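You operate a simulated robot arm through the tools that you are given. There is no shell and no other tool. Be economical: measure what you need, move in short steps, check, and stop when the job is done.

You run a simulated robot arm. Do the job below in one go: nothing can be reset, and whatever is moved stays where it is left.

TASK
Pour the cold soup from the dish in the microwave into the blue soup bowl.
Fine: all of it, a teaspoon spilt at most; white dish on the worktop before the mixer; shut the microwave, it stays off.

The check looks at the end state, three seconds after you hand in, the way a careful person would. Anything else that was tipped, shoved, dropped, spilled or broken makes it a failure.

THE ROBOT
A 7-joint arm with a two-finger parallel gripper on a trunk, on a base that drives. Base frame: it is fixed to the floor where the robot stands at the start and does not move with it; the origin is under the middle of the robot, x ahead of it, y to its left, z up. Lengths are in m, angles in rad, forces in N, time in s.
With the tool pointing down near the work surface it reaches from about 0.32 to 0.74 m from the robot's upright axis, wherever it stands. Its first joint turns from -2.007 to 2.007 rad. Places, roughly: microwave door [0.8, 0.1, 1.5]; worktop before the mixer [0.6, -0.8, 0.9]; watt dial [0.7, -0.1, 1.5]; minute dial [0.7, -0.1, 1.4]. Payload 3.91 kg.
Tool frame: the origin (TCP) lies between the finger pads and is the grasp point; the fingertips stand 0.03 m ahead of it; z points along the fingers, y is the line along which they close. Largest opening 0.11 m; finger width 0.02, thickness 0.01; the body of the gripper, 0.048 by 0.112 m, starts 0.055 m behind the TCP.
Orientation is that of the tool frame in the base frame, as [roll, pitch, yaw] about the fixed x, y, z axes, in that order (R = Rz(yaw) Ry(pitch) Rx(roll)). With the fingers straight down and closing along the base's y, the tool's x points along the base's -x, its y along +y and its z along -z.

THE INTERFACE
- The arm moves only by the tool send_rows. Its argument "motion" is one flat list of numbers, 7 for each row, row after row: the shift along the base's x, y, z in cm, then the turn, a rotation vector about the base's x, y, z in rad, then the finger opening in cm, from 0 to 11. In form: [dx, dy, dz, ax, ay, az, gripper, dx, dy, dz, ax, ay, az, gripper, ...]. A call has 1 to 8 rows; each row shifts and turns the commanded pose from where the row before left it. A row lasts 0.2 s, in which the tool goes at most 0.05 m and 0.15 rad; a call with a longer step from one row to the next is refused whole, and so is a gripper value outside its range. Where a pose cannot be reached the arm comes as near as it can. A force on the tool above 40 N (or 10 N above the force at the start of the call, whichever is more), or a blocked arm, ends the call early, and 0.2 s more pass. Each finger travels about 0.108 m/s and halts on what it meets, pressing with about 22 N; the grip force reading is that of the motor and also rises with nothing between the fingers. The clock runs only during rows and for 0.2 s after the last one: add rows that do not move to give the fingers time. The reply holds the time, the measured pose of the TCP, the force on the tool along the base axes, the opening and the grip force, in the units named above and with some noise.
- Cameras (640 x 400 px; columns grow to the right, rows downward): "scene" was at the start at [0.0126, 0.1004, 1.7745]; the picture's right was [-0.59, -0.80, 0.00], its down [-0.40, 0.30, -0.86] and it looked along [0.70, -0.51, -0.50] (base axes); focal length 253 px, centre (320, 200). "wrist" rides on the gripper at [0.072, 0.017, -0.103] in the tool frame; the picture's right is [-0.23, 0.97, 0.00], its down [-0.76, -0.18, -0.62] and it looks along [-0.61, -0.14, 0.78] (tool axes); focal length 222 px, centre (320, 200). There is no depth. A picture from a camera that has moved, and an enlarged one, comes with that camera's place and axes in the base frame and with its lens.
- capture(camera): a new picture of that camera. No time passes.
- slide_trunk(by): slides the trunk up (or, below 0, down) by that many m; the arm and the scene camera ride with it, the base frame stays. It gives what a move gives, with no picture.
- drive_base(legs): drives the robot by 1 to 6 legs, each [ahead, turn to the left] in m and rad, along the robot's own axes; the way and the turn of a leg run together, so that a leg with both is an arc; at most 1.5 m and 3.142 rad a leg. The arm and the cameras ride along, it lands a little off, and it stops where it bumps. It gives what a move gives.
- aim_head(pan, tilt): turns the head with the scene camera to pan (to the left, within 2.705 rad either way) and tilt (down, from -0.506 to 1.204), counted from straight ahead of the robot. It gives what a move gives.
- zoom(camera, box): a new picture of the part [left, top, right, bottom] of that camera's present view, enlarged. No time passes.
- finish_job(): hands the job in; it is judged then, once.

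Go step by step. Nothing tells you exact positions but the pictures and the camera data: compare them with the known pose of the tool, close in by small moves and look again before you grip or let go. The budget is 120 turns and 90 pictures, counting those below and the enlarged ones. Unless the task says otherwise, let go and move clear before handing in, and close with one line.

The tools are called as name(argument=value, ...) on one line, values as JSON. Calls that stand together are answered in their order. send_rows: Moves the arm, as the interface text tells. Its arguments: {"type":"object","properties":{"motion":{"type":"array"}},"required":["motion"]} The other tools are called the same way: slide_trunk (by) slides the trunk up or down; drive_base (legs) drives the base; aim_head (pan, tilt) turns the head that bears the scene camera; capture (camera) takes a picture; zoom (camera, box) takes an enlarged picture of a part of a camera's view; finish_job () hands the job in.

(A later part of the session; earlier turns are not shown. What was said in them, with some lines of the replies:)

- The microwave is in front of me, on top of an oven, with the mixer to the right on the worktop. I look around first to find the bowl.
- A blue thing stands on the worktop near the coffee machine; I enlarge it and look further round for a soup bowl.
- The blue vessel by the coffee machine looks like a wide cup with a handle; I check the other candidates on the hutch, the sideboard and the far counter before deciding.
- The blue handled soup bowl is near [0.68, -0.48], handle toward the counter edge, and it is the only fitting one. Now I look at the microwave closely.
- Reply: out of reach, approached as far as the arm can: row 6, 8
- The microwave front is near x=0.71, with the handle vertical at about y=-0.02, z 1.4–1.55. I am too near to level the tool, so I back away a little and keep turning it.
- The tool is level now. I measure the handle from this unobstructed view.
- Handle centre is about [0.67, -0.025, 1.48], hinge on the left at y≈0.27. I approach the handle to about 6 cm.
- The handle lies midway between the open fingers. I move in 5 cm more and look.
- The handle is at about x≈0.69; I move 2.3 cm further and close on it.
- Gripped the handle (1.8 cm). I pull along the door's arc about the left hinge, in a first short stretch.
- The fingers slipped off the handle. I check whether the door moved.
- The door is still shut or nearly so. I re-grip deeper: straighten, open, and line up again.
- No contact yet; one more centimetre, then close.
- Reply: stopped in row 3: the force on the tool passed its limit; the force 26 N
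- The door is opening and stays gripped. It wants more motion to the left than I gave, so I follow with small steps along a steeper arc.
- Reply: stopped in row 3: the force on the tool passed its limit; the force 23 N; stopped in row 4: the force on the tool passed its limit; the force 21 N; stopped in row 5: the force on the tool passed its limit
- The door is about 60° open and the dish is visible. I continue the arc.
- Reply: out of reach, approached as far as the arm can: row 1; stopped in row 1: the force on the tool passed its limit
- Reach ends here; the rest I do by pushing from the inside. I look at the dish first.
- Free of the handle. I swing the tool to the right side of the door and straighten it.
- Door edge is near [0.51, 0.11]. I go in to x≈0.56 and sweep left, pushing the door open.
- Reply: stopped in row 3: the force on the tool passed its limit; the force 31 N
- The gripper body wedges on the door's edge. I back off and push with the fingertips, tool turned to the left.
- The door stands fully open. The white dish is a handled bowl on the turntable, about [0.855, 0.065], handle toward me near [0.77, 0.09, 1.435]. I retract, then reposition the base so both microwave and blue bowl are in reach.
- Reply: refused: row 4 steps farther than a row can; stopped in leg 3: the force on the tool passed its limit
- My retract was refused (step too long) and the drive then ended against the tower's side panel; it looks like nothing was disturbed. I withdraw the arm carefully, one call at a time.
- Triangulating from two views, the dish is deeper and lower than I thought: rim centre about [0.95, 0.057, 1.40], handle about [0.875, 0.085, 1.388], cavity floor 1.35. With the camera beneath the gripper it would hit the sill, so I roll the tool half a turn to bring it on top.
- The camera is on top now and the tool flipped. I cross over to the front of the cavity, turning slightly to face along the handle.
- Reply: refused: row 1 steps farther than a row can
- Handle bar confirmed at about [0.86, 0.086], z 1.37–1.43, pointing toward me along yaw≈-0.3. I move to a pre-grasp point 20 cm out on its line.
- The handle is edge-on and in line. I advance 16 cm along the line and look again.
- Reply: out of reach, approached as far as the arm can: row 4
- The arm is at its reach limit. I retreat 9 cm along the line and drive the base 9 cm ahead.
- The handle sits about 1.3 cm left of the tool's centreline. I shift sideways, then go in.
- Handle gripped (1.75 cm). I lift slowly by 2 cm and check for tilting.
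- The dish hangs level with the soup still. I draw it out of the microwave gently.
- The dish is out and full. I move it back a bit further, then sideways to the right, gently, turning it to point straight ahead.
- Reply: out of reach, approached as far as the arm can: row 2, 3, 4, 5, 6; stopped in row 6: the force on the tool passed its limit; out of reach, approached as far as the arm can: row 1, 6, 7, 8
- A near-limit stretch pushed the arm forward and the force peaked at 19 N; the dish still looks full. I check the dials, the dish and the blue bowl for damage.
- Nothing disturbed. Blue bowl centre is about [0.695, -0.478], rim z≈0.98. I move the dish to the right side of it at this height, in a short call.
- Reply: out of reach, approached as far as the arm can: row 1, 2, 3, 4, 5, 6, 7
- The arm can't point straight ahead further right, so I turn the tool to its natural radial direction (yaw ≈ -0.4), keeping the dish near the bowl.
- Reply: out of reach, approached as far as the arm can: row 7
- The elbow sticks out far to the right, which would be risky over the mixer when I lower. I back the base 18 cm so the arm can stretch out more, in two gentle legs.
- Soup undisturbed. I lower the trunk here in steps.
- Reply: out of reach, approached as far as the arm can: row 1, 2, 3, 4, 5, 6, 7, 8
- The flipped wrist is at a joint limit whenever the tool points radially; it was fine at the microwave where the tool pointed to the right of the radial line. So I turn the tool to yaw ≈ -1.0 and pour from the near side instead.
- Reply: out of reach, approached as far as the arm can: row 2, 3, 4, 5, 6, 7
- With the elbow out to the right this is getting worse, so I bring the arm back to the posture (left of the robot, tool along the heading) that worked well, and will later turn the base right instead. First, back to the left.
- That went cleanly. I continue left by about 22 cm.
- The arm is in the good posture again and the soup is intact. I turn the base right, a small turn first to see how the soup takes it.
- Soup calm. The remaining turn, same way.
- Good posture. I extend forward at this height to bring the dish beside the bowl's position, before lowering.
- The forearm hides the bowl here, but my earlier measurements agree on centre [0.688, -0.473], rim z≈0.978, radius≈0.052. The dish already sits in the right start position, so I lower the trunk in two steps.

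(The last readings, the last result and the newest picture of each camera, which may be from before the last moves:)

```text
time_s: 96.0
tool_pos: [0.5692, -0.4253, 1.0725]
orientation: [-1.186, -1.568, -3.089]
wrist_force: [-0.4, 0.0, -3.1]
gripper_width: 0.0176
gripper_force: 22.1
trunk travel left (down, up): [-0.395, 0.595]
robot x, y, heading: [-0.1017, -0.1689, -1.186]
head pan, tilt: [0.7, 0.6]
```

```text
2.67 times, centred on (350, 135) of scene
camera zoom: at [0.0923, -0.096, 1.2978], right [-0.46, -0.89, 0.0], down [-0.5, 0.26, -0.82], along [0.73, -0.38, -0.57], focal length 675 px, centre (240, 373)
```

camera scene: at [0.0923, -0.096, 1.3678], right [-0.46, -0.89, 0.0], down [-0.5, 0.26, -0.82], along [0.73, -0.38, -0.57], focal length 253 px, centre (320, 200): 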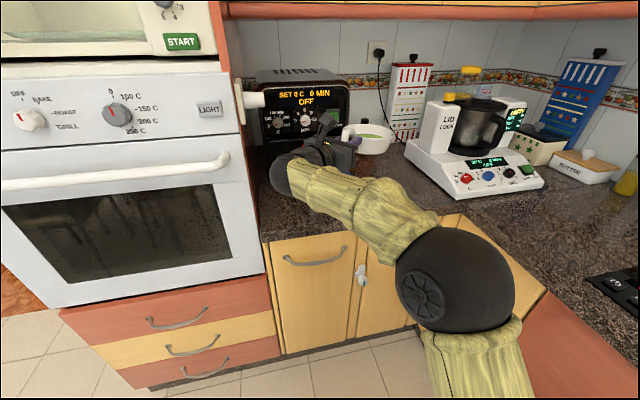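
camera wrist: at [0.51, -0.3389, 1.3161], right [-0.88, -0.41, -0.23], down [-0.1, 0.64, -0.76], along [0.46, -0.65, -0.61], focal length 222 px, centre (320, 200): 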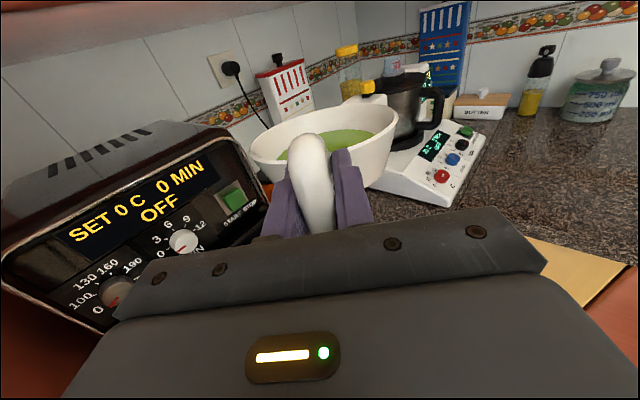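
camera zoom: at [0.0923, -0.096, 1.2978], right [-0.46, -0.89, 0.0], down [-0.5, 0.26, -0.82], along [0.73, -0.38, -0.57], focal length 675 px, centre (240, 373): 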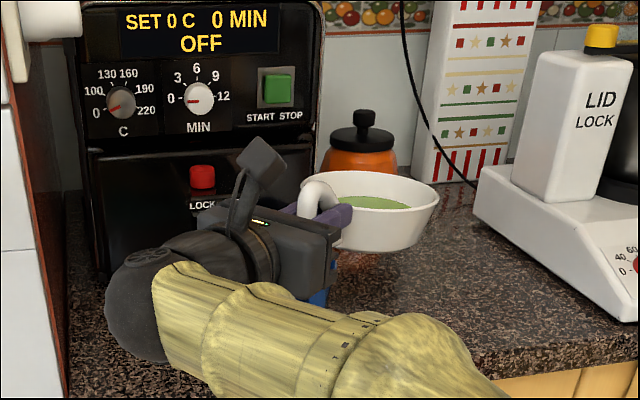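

The dish is beside and above the bowl. I centre by 1.3 cm and begin tipping it left, a first 0.3 rad, to check geometry before anything flows.

send_rows(motion=[0.7, 0, 0, -0.0431, 0.0902, 0, 0, 0.6, 0, 0, -0.0431, 0.0902, 0, 0, 0, 0, 0, -0.0431, 0.0902, 0, 0, 0, 0, 0, 0, 0, 0, 0])

capture(camera="wrist")

zoom(camera="scene", box=[230, 60, 470, 210])

```text
time_s: 97.0
tool_pos: [0.5838, -0.4249, 1.0718]
orientation: [1.559, -1.271, 0.449]
wrist_force: [0.2, -0.2, -2.9]
gripper_width: 0.0173
gripper_force: 21.9
trunk travel left (down, up): [-0.395, 0.595]
robot x, y, heading: [-0.1027, -0.1694, -1.176]
head pan, tilt: [0.7, 0.6]
```

```text
19 pictures are left
camera wrist: at [0.5429, -0.3293, 1.1474], right [-0.9, -0.42, 0.07], down [-0.31, 0.54, -0.78], along [0.29, -0.73, -0.62], focal length 222 px, centre (320, 200)
```

wrist: 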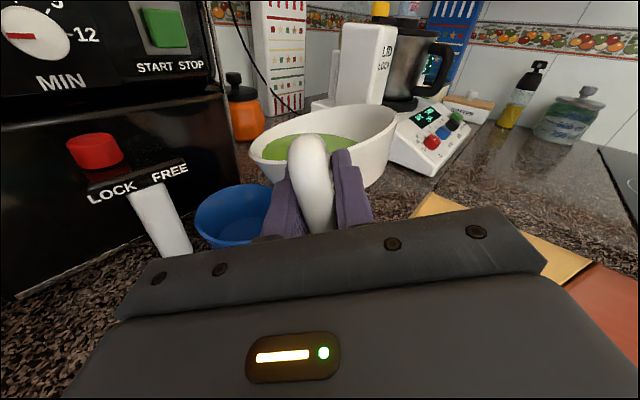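

```text
2.67 times, centred on (350, 135) of scene
camera zoom: at [0.0924, -0.0961, 1.2978], right [-0.46, -0.89, 0.0], down [-0.5, 0.26, -0.82], along [0.73, -0.38, -0.57], focal length 675 px, centre (240, 373)
```

zoom: 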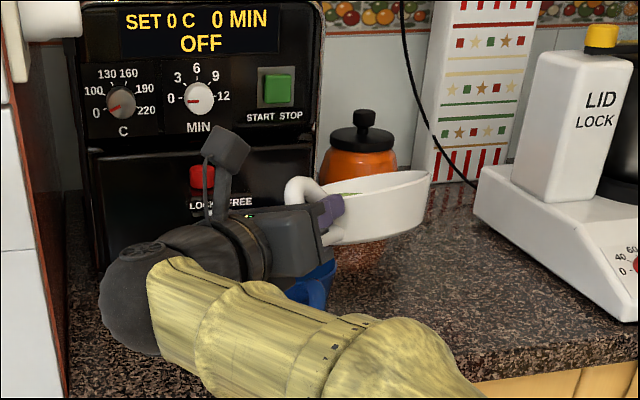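

The view confirms it: the bowl's centre is right where the lip will pour (7.9 cm left of the tool axis, level with the dish). I tip on slowly, shifting left a little to hold the lip over the bowl.

send_rows(motion=[0.1, 0.05, 0, -0.0216, 0.0451, 0, 0, 0.1, 0.05, 0, -0.0216, 0.0451, 0, 0, 0.1, 0.05, 0, -0.0216, 0.0451, 0, 0, 0.15, 0.07, 0, -0.0216, 0.0451, 0, 0, 0.15, 0.07, 0, -0.0216, 0.0451, 0, 0, 0.15, 0.07, 0, -0.0216, 0.0451, 0, 0])

capture(camera="wrist")

```text
time_s: 98.4
tool_pos: [0.5905, -0.421, 1.0742]
orientation: [1.558, -0.974, 0.448]
wrist_force: [-0.3, 0.1, -2.3]
gripper_width: 0.0176
gripper_force: 22.5
trunk travel left (down, up): [-0.395, 0.595]
robot x, y, heading: [-0.1019, -0.168, -1.181]
head pan, tilt: [0.7, 0.6]
```

```text
17 pictures are left
camera wrist: at [0.5706, -0.3168, 1.1426], right [-0.85, -0.4, 0.36], down [-0.52, 0.44, -0.73], along [0.13, -0.81, -0.58], focal length 222 px, centre (320, 200)
```

wrist: 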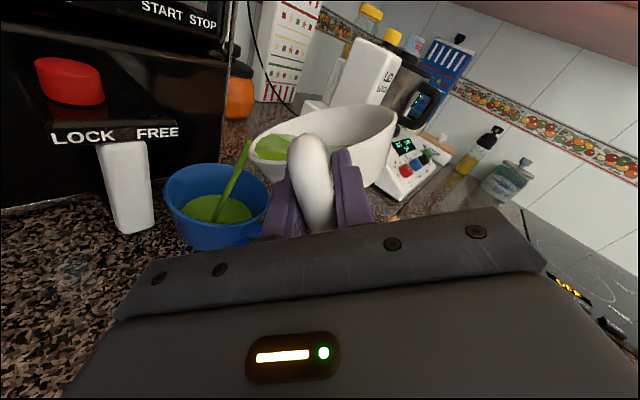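

The soup is flowing into the middle of the bowl. I keep tipping at the same pace.

send_rows(motion=[0.2, 0.1, 0, -0.0216, 0.0451, 0, 0, 0.2, 0.1, 0, -0.0216, 0.0451, 0, 0, 0.2, 0.1, 0, -0.0216, 0.0451, 0, 0, 0.2, 0.1, 0, -0.0216, 0.0451, 0, 0, 0.22, 0.1, 0, -0.0216, 0.0451, 0, 0, 0.22, 0.1, 0, -0.0216, 0.0451, 0, 0, 0.22, 0.11, 0, -0.0216, 0.0451, 0, 0, 0.22, 0.11, 0, -0.0216, 0.0451, 0, 0])

capture(camera="wrist")

```text
time_s: 100.2
tool_pos: [0.6077, -0.413, 1.0731]
orientation: [1.561, -0.576, 0.449]
wrist_force: [0.0, 0.4, -1.8]
gripper_width: 0.0177
gripper_force: 21.6
trunk travel left (down, up): [-0.395, 0.595]
robot x, y, heading: [-0.1035, -0.1692, -1.182]
head pan, tilt: [0.7, 0.6]
```

```text
16 pictures are left
camera wrist: at [0.6086, -0.2977, 1.127], right [-0.65, -0.3, 0.69], down [-0.76, 0.33, -0.57], along [-0.05, -0.9, -0.44], focal length 222 px, centre (320, 200)
```

wrist: 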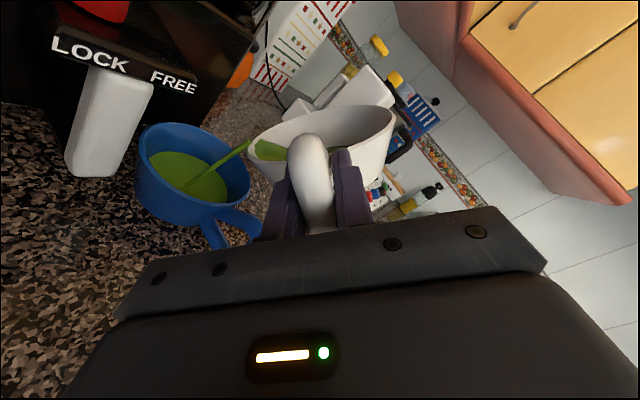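

send_rows(motion=[0.27, 0.13, 0.1, -0.0216, 0.0451, 0, 0, 0.27, 0.13, 0.1, -0.0216, 0.0451, 0, 0, 0.27, 0.13, 0.1, -0.0216, 0.0451, 0, 0, 0.27, 0.13, 0.1, -0.0216, 0.0451, 0, 0, 0.28, 0.13, 0.1, -0.0216, 0.0451, 0, 0, 0.28, 0.13, 0.1, -0.0216, 0.0451, 0, 0, 0.28, 0.13, 0.1, -0.0216, 0.0451, 0, 0, 0.28, 0.13, 0.1, -0.0216, 0.0451, 0, 0])

capture(camera="wrist")

```text
time_s: 102.0
tool_pos: [0.6293, -0.4029, 1.0805]
orientation: [1.56, -0.176, 0.449]
wrist_force: [-0.2, 0.1, -2.6]
gripper_width: 0.0175
gripper_force: 21.7
trunk travel left (down, up): [-0.395, 0.595]
robot x, y, heading: [-0.1044, -0.1672, -1.182]
head pan, tilt: [0.7, 0.6]
```

```text
15 pictures are left
camera wrist: at [0.6453, -0.2799, 1.1103], right [-0.36, -0.16, 0.92], down [-0.92, 0.25, -0.31], along [-0.18, -0.96, -0.24], focal length 222 px, centre (320, 200)
```

wrist: 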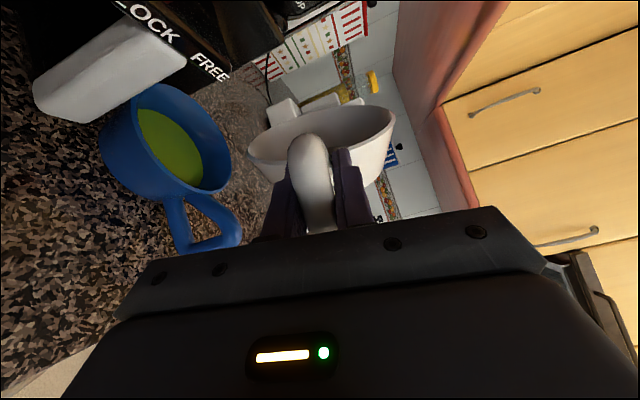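

The flow has ended for this angle; I tip further to drain the remainder and hold.

send_rows(motion=[0.38, 0.18, 0.05, -0.027, 0.0564, 0, 0, 0.38, 0.18, 0.05, -0.027, 0.0564, 0, 0, 0.38, 0.18, 0.05, -0.027, 0.0564, 0, 0, 0.38, 0.18, 0.05, -0.027, 0.0564, 0, 0, 0.38, 0.18, 0, -0.027, 0.0564, 0, 0, 0.38, 0.18, 0, -0.027, 0.0564, 0, 0, 0.38, 0.18, 0, -0.027, 0.0564, 0, 0, 0.38, 0.18, 0, -0.027, 0.0564, 0, 0])

capture(camera="wrist")

zoom(camera="scene", box=[230, 60, 470, 210])

```text
time_s: 103.8
tool_pos: [0.6577, -0.3881, 1.0804]
orientation: [1.561, 0.328, 0.45]
wrist_force: [0.7, -0.1, -4.0]
gripper_width: 0.0175
gripper_force: 22.3
out of reach, approached as far as the arm can: row 8
trunk travel left (down, up): [-0.395, 0.595]
robot x, y, heading: [-0.1035, -0.1715, -1.181]
head pan, tilt: [0.7, 0.6]
```

```text
14 pictures are left
camera wrist: at [0.6788, -0.2639, 1.0741], right [0.08, 0.05, 1.0], down [-0.97, 0.22, 0.07], along [-0.22, -0.97, 0.07], focal length 222 px, centre (320, 200)
```

wrist: 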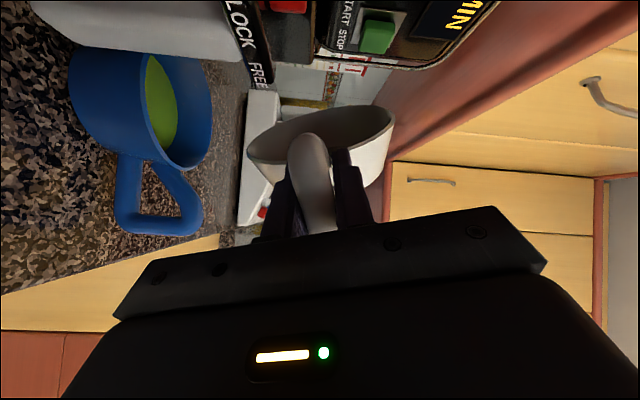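

```text
2.67 times, centred on (350, 135) of scene
camera zoom: at [0.0926, -0.0961, 1.2978], right [-0.46, -0.89, 0.0], down [-0.5, 0.26, -0.82], along [0.73, -0.38, -0.57], focal length 675 px, centre (240, 373)
```

zoom: 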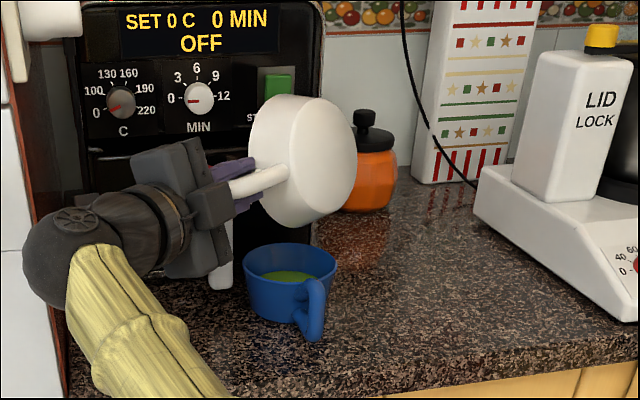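

The dish is past upside-down and empty, with nothing spilt around the bowl. I hold a moment for drips, then roll it back while moving away and up a little.

send_rows(motion=[0, 0, 0, 0, 0, 0, 0, 0, 0, 0, 0, 0, 0, 0, 0, 0, 0, 0, 0, 0, 0, 0, 0, 0, 0, 0, 0, 0, -0.3, -0.15, 0.3, 0.054, -0.1128, 0, 0, -0.4, -0.2, 0.3, 0.054, -0.1128, 0, 0, -0.4, -0.2, 0.3, 0.054, -0.1128, 0, 0, -0.4, -0.2, 0.3, 0.054, -0.1128, 0, 0])

send_rows(motion=[-0.5, -0.25, 0.4, 0.054, -0.1128, 0, 0, -0.5, -0.25, 0.4, 0.054, -0.1128, 0, 0, -0.5, -0.25, 0.4, 0.054, -0.1128, 0, 0, -0.6, -0.3, 0.4, 0.054, -0.1128, 0, 0, -0.6, -0.3, 0.4, 0.054, -0.1128, 0, 0, -0.6, -0.3, 0.4, 0.054, -0.1128, 0, 0, -0.6, -0.3, 0.4, 0.054, -0.1128, 0, 0, -0.6, -0.3, 0.4, 0.039, -0.081, 0, 0])

capture(camera="wrist")

```text
time_s: 105.6
tool_pos: [0.6417, -0.3956, 1.0933]
orientation: [1.558, -0.176, 0.45]
wrist_force: [0.6, -0.1, -2.7]
gripper_width: 0.0178
gripper_force: 22.0
trunk travel left (down, up): [-0.395, 0.595]
robot x, y, heading: [-0.1041, -0.1699, -1.184]
head pan, tilt: [0.7, 0.6]
```

```text
time_s: 107.4
tool_pos: [0.5968, -0.4206, 1.1257]
orientation: [1.555, -1.142, 0.449]
wrist_force: [0.4, 0.0, -2.7]
gripper_width: 0.0177
gripper_force: 22.0
trunk travel left (down, up): [-0.395, 0.595]
robot x, y, heading: [-0.1078, -0.1686, -1.182]
head pan, tilt: [0.7, 0.6]
```

```text
12 pictures are left
camera wrist: at [0.5663, -0.3198, 1.1989], right [-0.89, -0.41, 0.2], down [-0.4, 0.49, -0.77], along [0.22, -0.76, -0.61], focal length 222 px, centre (320, 200)
```

wrist: 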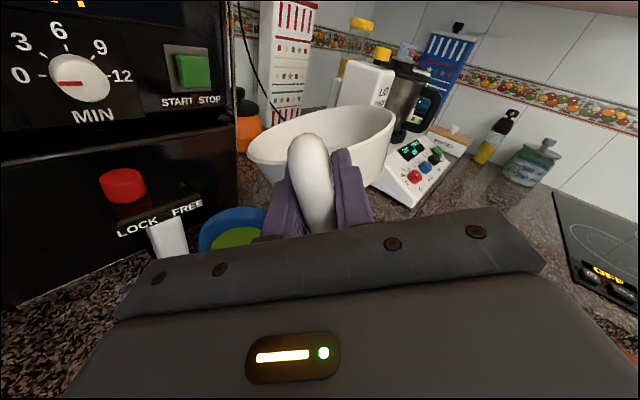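

The dish is clean inside. I finish levelling it and carry it right, toward the free worktop beside the mixer's front-left corner (that corner is at about [0.485, -0.80]).

send_rows(motion=[-0.5, -0.5, 0, 0.0461, -0.0965, 0, 0, -0.5, -1, 0, 0.0461, -0.0965, 0, 0, -0.5, -2, 0, 0.0461, -0.0965, 0, 0, -0.5, -2.5, 0, 0.0461, -0.0965, 0, 0, -1, -3, 0, 0, 0, 0, 0, -1, -3, 0, 0, 0, 0, 0, -1, -3, 0, 0, 0, -0.03, 0, -0.5, -3, 0, 0, 0, -0.04, 0])

send_rows(motion=[0, -2.2, 0, 0, 0, 0, 0, 0, -2, 0, 0, 0, 0, 0, 0, 0, 0, 0, 0, 0, 0])

capture(camera="scene")

```text
time_s: 109.2
tool_pos: [0.5424, -0.5978, 1.1242]
orientation: [1.07, -1.564, 0.867]
wrist_force: [-0.1, 0.7, -3.2]
gripper_width: 0.0176
gripper_force: 22.2
trunk travel left (down, up): [-0.395, 0.595]
robot x, y, heading: [-0.1017, -0.1706, -1.18]
head pan, tilt: [0.7, 0.6]
```

```text
time_s: 110.0
tool_pos: [0.5434, -0.6431, 1.1252]
orientation: [1.059, -1.566, 0.878]
wrist_force: [0.4, 0.0, -2.3]
gripper_width: 0.0175
gripper_force: 22.0
trunk travel left (down, up): [-0.395, 0.595]
robot x, y, heading: [-0.1047, -0.1708, -1.186]
head pan, tilt: [0.7, 0.6]
```

```text
11 pictures are left
camera scene: at [0.0924, -0.0963, 1.2978], right [-0.46, -0.89, 0.0], down [-0.5, 0.26, -0.82], along [0.73, -0.38, -0.57], focal length 253 px, centre (320, 200)
```

scene: 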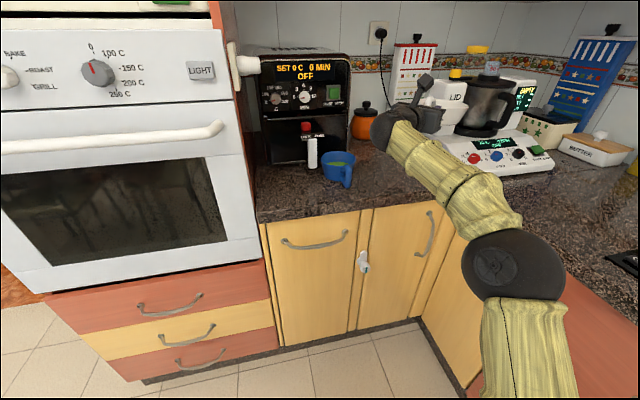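

The dish is now above about [0.576, -0.725]. I check with the wrist camera for clearance to the mixer before lowering.

capture(camera="wrist")

```text
10 pictures are left
camera wrist: at [0.49, -0.5519, 1.1985], right [-0.91, -0.35, -0.22], down [-0.06, 0.64, -0.76], along [0.41, -0.68, -0.61], focal length 222 px, centre (320, 200)
```

wrist: 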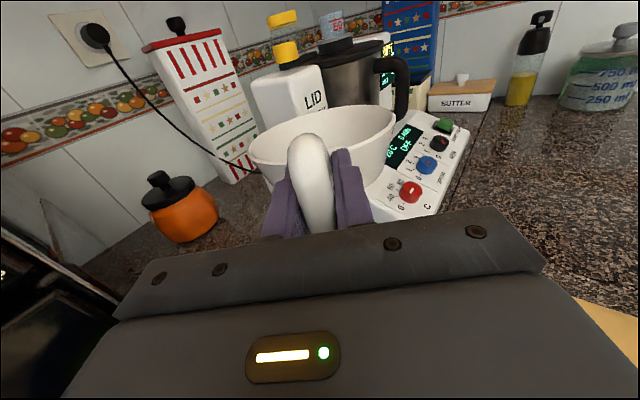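

Clearance to the mixer is about 3–4 cm. I lower with the arm, with a small shift toward the mixer.

send_rows(motion=[0, -0.4, -2, 0, 0, 0, 0, 0, -0.4, -2.5, 0, 0, 0, 0, 0, -0.4, -2.5, 0, 0, 0, 0, 0, 0, -2.5, 0, 0, 0, 0, 0, 0, -2.5, 0, 0, 0, 0, 0, 0, -1.5, 0, 0, 0, 0, 0, 0, -1.5, 0, 0, 0, 0, 0, 0, 0, 0, 0, 0, 0])

zoom(camera="scene", box=[340, 60, 580, 210])

```text
time_s: 111.8
tool_pos: [0.5419, -0.6536, 0.9756]
orientation: [0.951, -1.568, 0.983]
wrist_force: [0.6, -0.4, -2.7]
gripper_width: 0.0176
gripper_force: 22.5
trunk travel left (down, up): [-0.395, 0.595]
robot x, y, heading: [-0.1015, -0.17, -1.179]
head pan, tilt: [0.7, 0.6]
```

```text
2.67 times, centred on (460, 135) of scene
camera zoom: at [0.0925, -0.0963, 1.2978], right [-0.46, -0.89, 0.0], down [-0.5, 0.26, -0.82], along [0.73, -0.38, -0.57], focal length 675 px, centre (-53, 373)
```

zoom: 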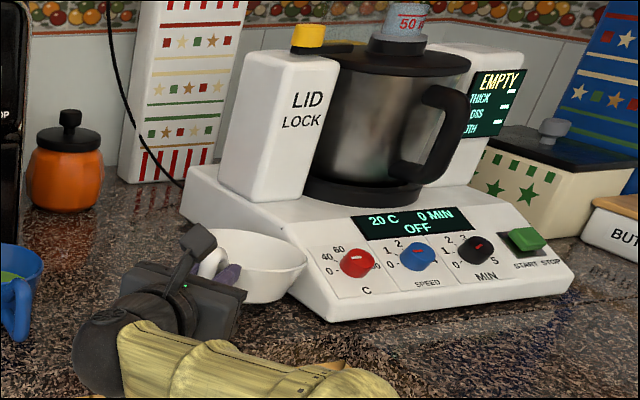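

The dish is well placed and clear of the mixer by about 2.5 cm. I lower the last few centimetres to contact.

send_rows(motion=[0, 0, -1, 0, 0, 0, 0, 0, 0, -1, 0, 0, 0, 0, 0, 0, -0.5, 0, 0, 0, 0, 0, 0, -0.3, 0, 0, 0, 0, 0, 0, -0.3, 0, 0, 0, 0, 0, 0, 0, 0, 0, 0, 0])

```text
time_s: 113.2
tool_pos: [0.5416, -0.6521, 0.9438]
orientation: [0.598, -1.564, 1.338]
wrist_force: [-0.5, 0.8, 4.6]
gripper_width: 0.018
gripper_force: 22.4
trunk travel left (down, up): [-0.395, 0.595]
robot x, y, heading: [-0.1069, -0.1704, -1.185]
head pan, tilt: [0.7, 0.6]
```

Contact felt (force rose by 7 N). I open and withdraw straight back along the tool axis.

send_rows(motion=[0, 0, 0, 0, 0, 0, 3, 0, 0, 0, 0, 0, 0, 5, 0, 0, 0, 0, 0, 0, 5, -0.75, 1.85, 0, 0, 0, 0, 5, -0.75, 1.85, 0.2, 0, 0, 0, 5, -0.75, 1.85, 0.3, 0, 0, 0, 5, -1.1, 2.8, 0.5, 0, 0, 0, 5, -1.1, 2.8, 1, 0, 0, 0, 5])

zoom(camera="scene", box=[240, 60, 560, 260])

```text
time_s: 115.0
tool_pos: [0.4964, -0.5426, 0.9673]
orientation: [0.845, -1.565, 1.09]
wrist_force: [0.2, -0.8, -0.5]
gripper_width: 0.0499
gripper_force: 0.0
trunk travel left (down, up): [-0.395, 0.595]
robot x, y, heading: [-0.107, -0.1679, -1.186]
head pan, tilt: [0.7, 0.6]
```

```text
2.00 times, centred on (400, 160) of scene
camera zoom: at [0.0922, -0.0961, 1.2978], right [-0.46, -0.89, 0.0], down [-0.5, 0.26, -0.82], along [0.73, -0.38, -0.57], focal length 506 px, centre (160, 280)
```

zoom: 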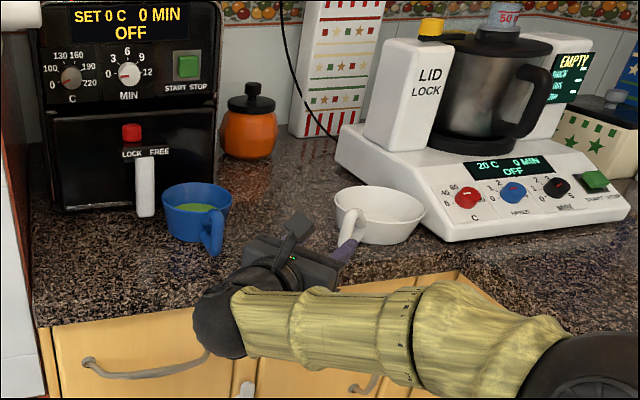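

Everything stands well. Now I raise and retract the arm, in preparation for shutting the microwave.

send_rows(motion=[-0.5, 1, 3, 0, 0, 0, 3, -1, 1, 4, 0, 0, 0, 0, -2, 1, 4, 0, 0, 0, 0, -2.5, 1.5, 4, 0, 0, 0, 0, -2.5, 1.5, 3, 0, 0, 0, 0, -2.5, 1.5, 0, 0, 0, 0, 0, -2.5, 1.5, 0, 0, 0, 0, 0])

slide_trunk(by=0.33)

```text
time_s: 116.6
tool_pos: [0.3609, -0.4525, 1.1449]
orientation: [0.919, -1.564, 1.016]
wrist_force: [0.2, -0.9, -0.3]
gripper_width: 0.0
gripper_force: 21.8
trunk travel left (down, up): [-0.395, 0.595]
robot x, y, heading: [-0.1029, -0.1684, -1.185]
head pan, tilt: [0.7, 0.6]
```

```text
time_s: 119.8
tool_pos: [0.3618, -0.4525, 1.4739]
orientation: [0.88, -1.567, 1.056]
wrist_force: [0.0, 0.7, -1.1]
gripper_width: 0.0001
gripper_force: 21.9
trunk travel left (down, up): [-0.725, 0.265]
robot x, y, heading: [-0.1017, -0.1712, -1.187]
head pan, tilt: [0.7, 0.6]
```

drive_base(legs=[[-0.45, 0], [0, 1.0]])

aim_head(pan=0.25, tilt=0.35)

capture(camera="scene")

```text
time_s: 121.8
tool_pos: [0.2568, -0.2001, 1.4748]
orientation: [0.787, -1.565, 1.148]
wrist_force: [-0.5, 0.3, 0.1]
gripper_width: 0.0
gripper_force: 22.1
trunk travel left (down, up): [-0.725, 0.265]
robot x, y, heading: [-0.2095, 0.0818, -1.184]
head pan, tilt: [0.7, 0.6]
stopped in leg 1: the robot was blocked; the commanded pose is now the measured one
```

```text
time_s: 122.7
tool_pos: [0.2576, -0.202, 1.4725]
orientation: [1.221, -1.566, 0.713]
wrist_force: [0.8, 0.6, -0.3]
gripper_width: 0.0001
gripper_force: 21.8
trunk travel left (down, up): [-0.725, 0.265]
robot x, y, heading: [-0.2072, 0.0819, -1.184]
head pan, tilt: [0.25, 0.351]
```

```text
7 pictures are left
camera scene: at [-0.0332, 0.121, 1.6505], right [-0.8, -0.6, 0.0], down [-0.2, 0.28, -0.94], along [0.56, -0.75, -0.34], focal length 253 px, centre (320, 200)
```

scene: 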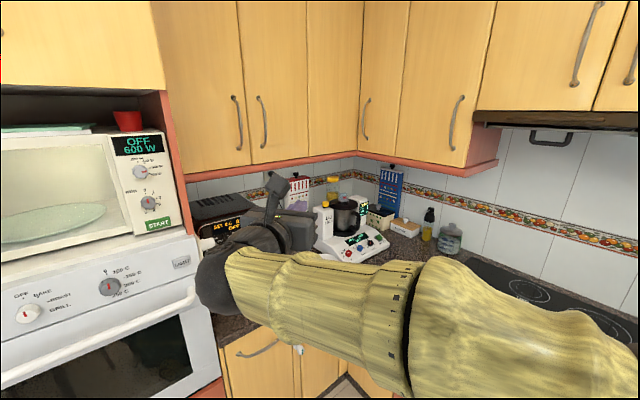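

Backing was blocked early (a chair behind, probably), so I pull forward a little and then turn left in place.

drive_base(legs=[[0.08, 0], [0, 1.05]])

aim_head(pan=2.45, tilt=0.75)

capture(camera="scene")

```text
time_s: 126.4
tool_pos: [0.2991, 0.275, 1.4728]
orientation: [1.174, -1.566, 1.814]
wrist_force: [0.4, 0.3, -0.2]
gripper_width: 0.0001
gripper_force: 22.0
trunk travel left (down, up): [-0.725, 0.265]
robot x, y, heading: [-0.1782, 0.0087, -0.122]
head pan, tilt: [0.25, 0.351]
```

```text
time_s: 128.4
tool_pos: [0.2986, 0.2738, 1.4735]
orientation: [1.191, -1.566, 1.798]
wrist_force: [0.7, 0.5, 0.1]
gripper_width: 0.0001
gripper_force: 22.2
trunk travel left (down, up): [-0.725, 0.265]
robot x, y, heading: [-0.1775, 0.0089, -0.123]
head pan, tilt: [2.45, 0.75]
```

```text
6 pictures are left
camera scene: at [-0.2751, 0.2294, 1.615], right [0.73, 0.68, 0.0], down [0.47, -0.5, -0.73], along [-0.5, 0.53, -0.68], focal length 253 px, centre (320, 200)
```

scene: 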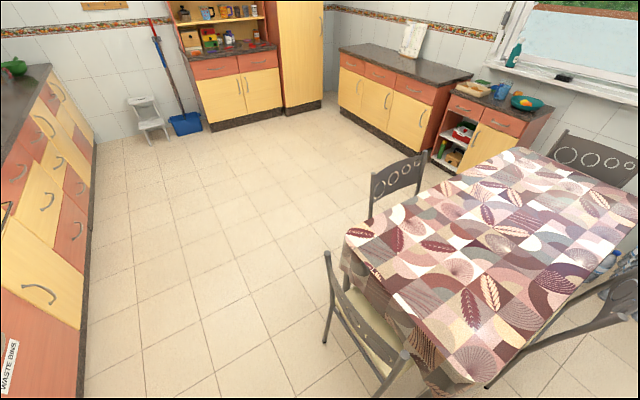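

The chair stands as before. Now I bring the tool (fingers shut) to the left, outer side of the open door.

send_rows(motion=[0, 4, 0, 0, 0, -0.05, 0, 0, 4.5, 0, 0, 0, -0.05, 0, 0, 4.5, 0, 0, 0, -0.05, 0, 0, 4.5, 0, 0, 0, -0.05, 0, 0, 4.5, 0, 0, 0, -0.05, 0, 4, 0, 0, 0, 0, -0.05, 0, 4, 0, 0, 0, 0, 0, 0, 4, 0, 0, 0, 0, 0, 0])

aim_head(pan=0.45, tilt=0.35)

capture(camera="scene")

```text
time_s: 130.2
tool_pos: [0.3926, 0.4505, 1.4538]
orientation: [1.317, -1.564, 1.373]
wrist_force: [0.3, 0.6, 0.3]
gripper_width: 0.0
gripper_force: 21.8
out of reach, approached as far as the arm can: row 6, 7, 8
trunk travel left (down, up): [-0.725, 0.265]
robot x, y, heading: [-0.1749, 0.0093, -0.125]
head pan, tilt: [2.45, 0.75]
```

```text
time_s: 132.2
tool_pos: [0.3932, 0.449, 1.4542]
orientation: [1.303, -1.565, 1.388]
wrist_force: [0.4, -0.3, -0.4]
gripper_width: 0.0002
gripper_force: 22.0
trunk travel left (down, up): [-0.725, 0.265]
robot x, y, heading: [-0.178, 0.0075, -0.123]
head pan, tilt: [0.45, 0.351]
```

```text
5 pictures are left
camera scene: at [-0.1291, 0.1989, 1.6505], right [0.32, -0.95, 0.0], down [-0.33, -0.11, -0.94], along [0.89, 0.3, -0.34], focal length 253 px, centre (320, 200)
```

scene: 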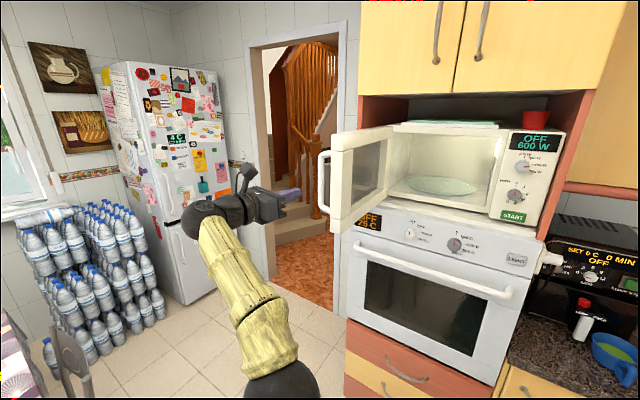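

The door's free edge is near [0.445, 0.35], its handle sticking out left to about y=0.41. I shift a bit left and then drive 10 cm ahead so the fingers are beside the handle.

send_rows(motion=[-2, 2, 0, 0, 0, 0, 0, -1, 2.5, 0, 0, 0, 0, 0])

drive_base(legs=[[0.13, 0]])

```text
time_s: 132.8
tool_pos: [0.3476, 0.4792, 1.447]
orientation: [1.123, -1.564, 1.567]
wrist_force: [-0.1, -0.9, 0.9]
gripper_width: 0.0
gripper_force: 22.4
out of reach, approached as far as the arm can: row 1, 2
trunk travel left (down, up): [-0.725, 0.265]
robot x, y, heading: [-0.179, 0.0104, -0.128]
head pan, tilt: [0.45, 0.351]
```

```text
time_s: 134.1
tool_pos: [0.4798, 0.4604, 1.4472]
orientation: [1.43, -1.566, 1.257]
wrist_force: [0.1, 0.2, -0.6]
gripper_width: 0.0
gripper_force: 22.2
trunk travel left (down, up): [-0.725, 0.265]
robot x, y, heading: [-0.0485, -0.0082, -0.126]
head pan, tilt: [0.45, 0.351]
```

send_rows(motion=[0, -3, 0, 0, 0, 0, 0, 0, -3, 0, 0, 0, 0, 0, 0, -3, 0, 0, 0, 0, 0, 0, -3, 0, 0, 0, 0, 0, 0, -3, 0, 0, 0, 0.03, 0, 0, -3, 0, 0, 0, 0.03, 0, 0.5, -3, 0, 0, 0, 0.03, 0, 0.8, -3, 0, 0, 0, 0.03, 0])

capture(camera="scene")

```text
time_s: 135.0
tool_pos: [0.4646, 0.3649, 1.453]
orientation: [-0.313, -1.566, 3.01]
wrist_force: [-18.1, 3.5, 8.7]
gripper_width: 0.0
gripper_force: 22.4
trunk travel left (down, up): [-0.725, 0.265]
robot x, y, heading: [-0.049, -0.0129, -0.125]
head pan, tilt: [0.45, 0.351]
stopped in row 4: the force on the tool passed its limit (the readings are from after the stop); the commanded pose is now the measured one
```

```text
4 pictures are left
camera scene: at [-0.009, 0.1836, 1.6507], right [0.32, -0.95, 0.0], down [-0.32, -0.11, -0.94], along [0.89, 0.3, -0.34], focal length 253 px, centre (320, 200)
```

scene: 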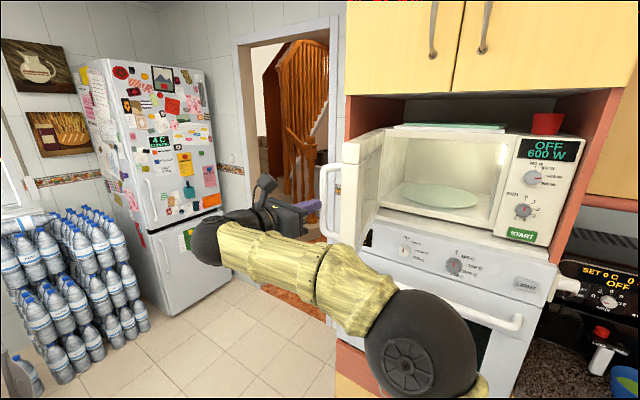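

The fingertips met the handle head-on. I back off, straighten the tool, pass to the handle's left and go deeper before pushing right.

send_rows(motion=[-2.5, 1, 0, 0, 0, 0.08, 0, -0.5, 4, 0, 0, 0, 0.1, 0, 0, 4, 0, 0, 0, 0.1, 0, 1, 1, 0, 0, 0, 0.05, 0, 4, 0, 0, 0, 0, 0, 0, 4, 0, 0, 0, 0, 0, 0, 4, 0, 0, 0, 0, 0, 0])

```text
time_s: 136.6
tool_pos: [0.575, 0.4651, 1.4472]
orientation: [2.016, -1.566, 1.011]
wrist_force: [0.5, -0.8, -0.3]
gripper_width: 0.0
gripper_force: 21.6
trunk travel left (down, up): [-0.725, 0.265]
robot x, y, heading: [-0.0487, -0.0068, -0.124]
head pan, tilt: [0.45, 0.351]
```

send_rows(motion=[0, -3, 0, 0, 0, 0, 0, 0, -3, 0, 0, 0, 0, 0, 0, -3, 0, 0, 0, 0, 0, 0, -3, 0, 0, 0, 0, 0, 0, -3, 0, 0, 0, 0, 0, 0, -3, 0, 0, 0, 0, 0])

```text
time_s: 138.0
tool_pos: [0.5726, 0.2827, 1.4484]
orientation: [2.072, -1.567, 0.954]
wrist_force: [-0.1, -0.1, 0.4]
gripper_width: 0.0
gripper_force: 21.8
trunk travel left (down, up): [-0.725, 0.265]
robot x, y, heading: [-0.0508, -0.0038, -0.126]
head pan, tilt: [0.45, 0.351]
```

The door is swinging. I continue to the right, easing back slightly.

send_rows(motion=[-1.5, -3, 0, 0, 0, 0, 0, -1.5, -3, 0, 0, 0, 0, 0, -1.0, -3, 0, 0, 0, 0, 0, -0.5, -3, 0, 0, 0, 0, 0, 0, -3, 0, 0, 0, 0, 0])

capture(camera="scene")

```text
time_s: 139.2
tool_pos: [0.5275, 0.1336, 1.4473]
orientation: [2.172, -1.566, 0.854]
wrist_force: [-0.3, -0.5, 0.0]
gripper_width: 0.0002
gripper_force: 22.2
trunk travel left (down, up): [-0.725, 0.265]
robot x, y, heading: [-0.0487, -0.0065, -0.126]
head pan, tilt: [0.45, 0.351]
```

```text
3 pictures are left
camera scene: at [-0.0028, 0.182, 1.6507], right [0.32, -0.95, 0.0], down [-0.33, -0.11, -0.94], along [0.89, 0.3, -0.34], focal length 253 px, centre (320, 200)
```

scene: 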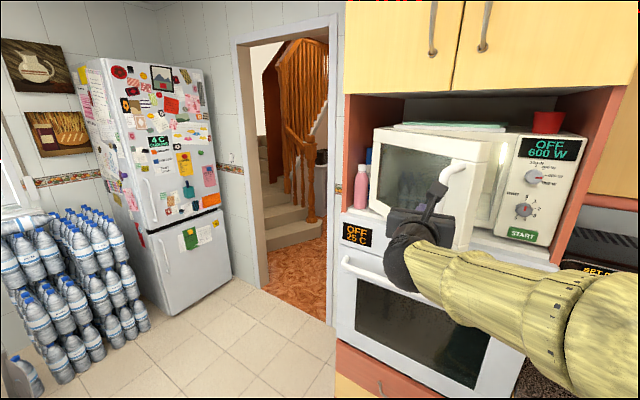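

The door is about half closed, still in its place. I now push it straight in on the panel left of the handle.

send_rows(motion=[2.5, -1, 0, 0, 0, 0.02, 0, 2.5, -1, 0, 0, 0, 0.02, 0, 2.5, -1, 0, 0, 0, 0.02, 0, 2.5, -1, 0, 0, 0, 0.02, 0, 2, -0.5, 0, 0, 0, 0.02, 0, 2, 0, 0, 0, 0, 0, 0, 1.5, 0, 0, 0, 0, 0, 0, 1, 0, 0, 0, 0, 0, 0])

```text
time_s: 141.0
tool_pos: [0.6924, 0.0894, 1.4465]
orientation: [2.322, -1.569, 0.804]
wrist_force: [-0.1, 0.7, 0.5]
gripper_width: 0.0
gripper_force: 22.2
trunk travel left (down, up): [-0.725, 0.265]
robot x, y, heading: [-0.0497, -0.0083, -0.125]
head pan, tilt: [0.45, 0.351]
```

send_rows(motion=[0.8, 0, 0, 0, 0, 0, 0, 0.8, 0, 0, 0, 0, 0, 0, 0.7, 0, 0, 0, 0, 0, 0, 0.7, 0, 0, 0, 0, 0, 0, 0.7, 0, 0, 0, 0, 0, 0])

zoom(camera="scene", box=[340, 90, 600, 270])

```text
time_s: 142.2
tool_pos: [0.7307, 0.0883, 1.4486]
orientation: [2.231, -1.567, 0.891]
wrist_force: [-0.1, 0.5, 0.5]
gripper_width: 0.0
gripper_force: 22.0
trunk travel left (down, up): [-0.725, 0.265]
robot x, y, heading: [-0.0505, -0.0061, -0.126]
head pan, tilt: [0.45, 0.351]
```

```text
2.22 times, centred on (470, 180) of scene
camera zoom: at [-0.002, 0.1826, 1.6506], right [0.32, -0.95, 0.0], down [-0.33, -0.11, -0.94], along [0.89, 0.3, -0.34], focal length 562 px, centre (-13, 244)
```

zoom: 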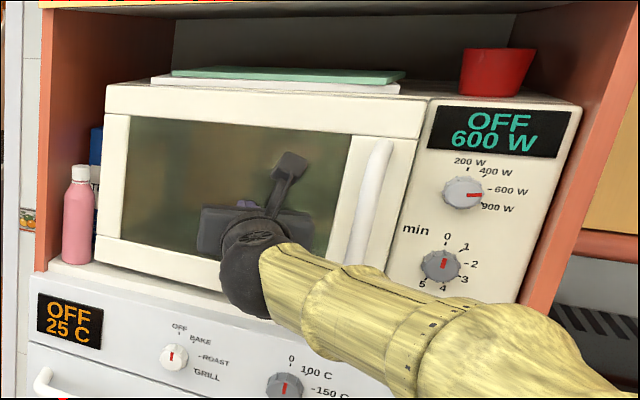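

The door looks practically shut; I press on gently until I feel it seat.

send_rows(motion=[0.5, 0, 0, 0, 0, 0, 0, 0.5, 0, 0, 0, 0, 0, 0, 0.4, 0, 0, 0, 0, 0, 0])

```text
time_s: 143.0
tool_pos: [0.744, 0.0878, 1.4492]
orientation: [2.102, -1.567, 1.022]
wrist_force: [0.9, -0.3, -0.8]
gripper_width: 0.0001
gripper_force: 22.4
trunk travel left (down, up): [-0.725, 0.265]
robot x, y, heading: [-0.0526, -0.0079, -0.127]
head pan, tilt: [0.45, 0.351]
```

send_rows(motion=[0.4, 0, 0, 0, 0, 0, 0, 0.4, 0, 0, 0, 0, 0, 0, 0.4, 0, 0, 0, 0, 0, 0])

```text
time_s: 143.8
tool_pos: [0.7511, 0.0893, 1.4488]
orientation: [2.499, -1.566, 0.628]
wrist_force: [-24.3, -1.9, -15.1]
gripper_width: 0.0
gripper_force: 21.8
trunk travel left (down, up): [-0.725, 0.265]
robot x, y, heading: [-0.0522, -0.0091, -0.125]
head pan, tilt: [0.45, 0.351]
```

Firm resistance: the door is seated. I withdraw straight back and look.

send_rows(motion=[-1, 0, 0, 0, 0, 0, 0, -3, 0, 0, 0, 0, 0, 0, -4, 0, 0, 0, 0, 0, 0, -4, 0, 0, 0, 0, 0, 0, -4, 0, -2, 0, 0, 0, 0, -4, 0, -3, 0, 0, 0, 0, -3, 0, -4, 0, 0, 0, 0, -2, 0, -4, 0, 0, 0, 0])

zoom(camera="scene", box=[340, 90, 600, 270])

```text
time_s: 145.6
tool_pos: [0.5072, 0.09, 1.3174]
orientation: [2.048, -1.568, 1.078]
wrist_force: [-0.2, -0.5, -0.3]
gripper_width: 0.0
gripper_force: 21.9
trunk travel left (down, up): [-0.725, 0.265]
robot x, y, heading: [-0.0506, -0.0078, -0.127]
head pan, tilt: [0.45, 0.351]
```

```text
2.22 times, centred on (470, 180) of scene
camera zoom: at [-0.002, 0.1827, 1.6506], right [0.32, -0.95, 0.0], down [-0.33, -0.11, -0.94], along [0.89, 0.3, -0.34], focal length 562 px, centre (-13, 244)
```

zoom: 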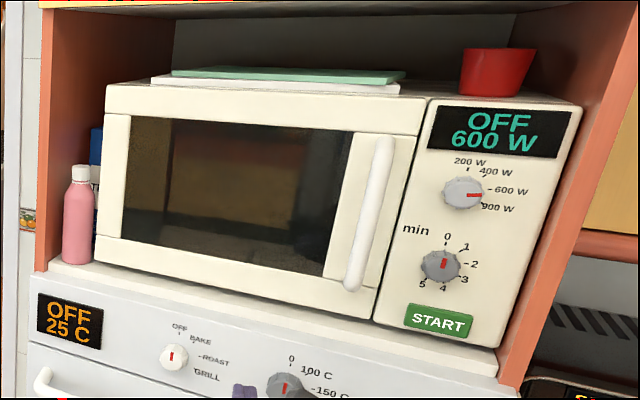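

The microwave is shut and OFF. One last look at the bowl and dish.

aim_head(pan=-0.75, tilt=0.6)

capture(camera="scene")

```text
time_s: 147.0
tool_pos: [0.5061, 0.0905, 1.3188]
orientation: [2.039, -1.568, 1.082]
wrist_force: [-0.2, 0.7, 0.0]
gripper_width: 0.0002
gripper_force: 22.1
trunk travel left (down, up): [-0.725, 0.265]
robot x, y, heading: [-0.0463, -0.0079, -0.123]
head pan, tilt: [-0.75, 0.6]
```

```text
0 pictures are left
camera scene: at [-0.0341, 0.0851, 1.6279], right [-0.77, -0.64, 0.0], down [-0.36, 0.43, -0.83], along [0.53, -0.63, -0.56], focal length 253 px, centre (320, 200)
```

scene: 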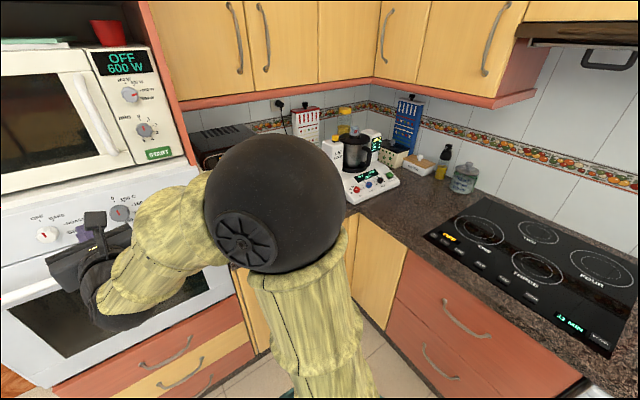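

The elbow hides the bowl and dish in this last picture, but they were upright, with nothing spilt, when last seen, and the arm hasn't been near them since. The arm is clear of everything, so I hand in.

finish_job()

```text
The job is handed in.
```

The soup is in the blue bowl with no spill seen, the empty white dish stands on the worktop close beside the mixer's front-left corner, and the microwave is shut and off.
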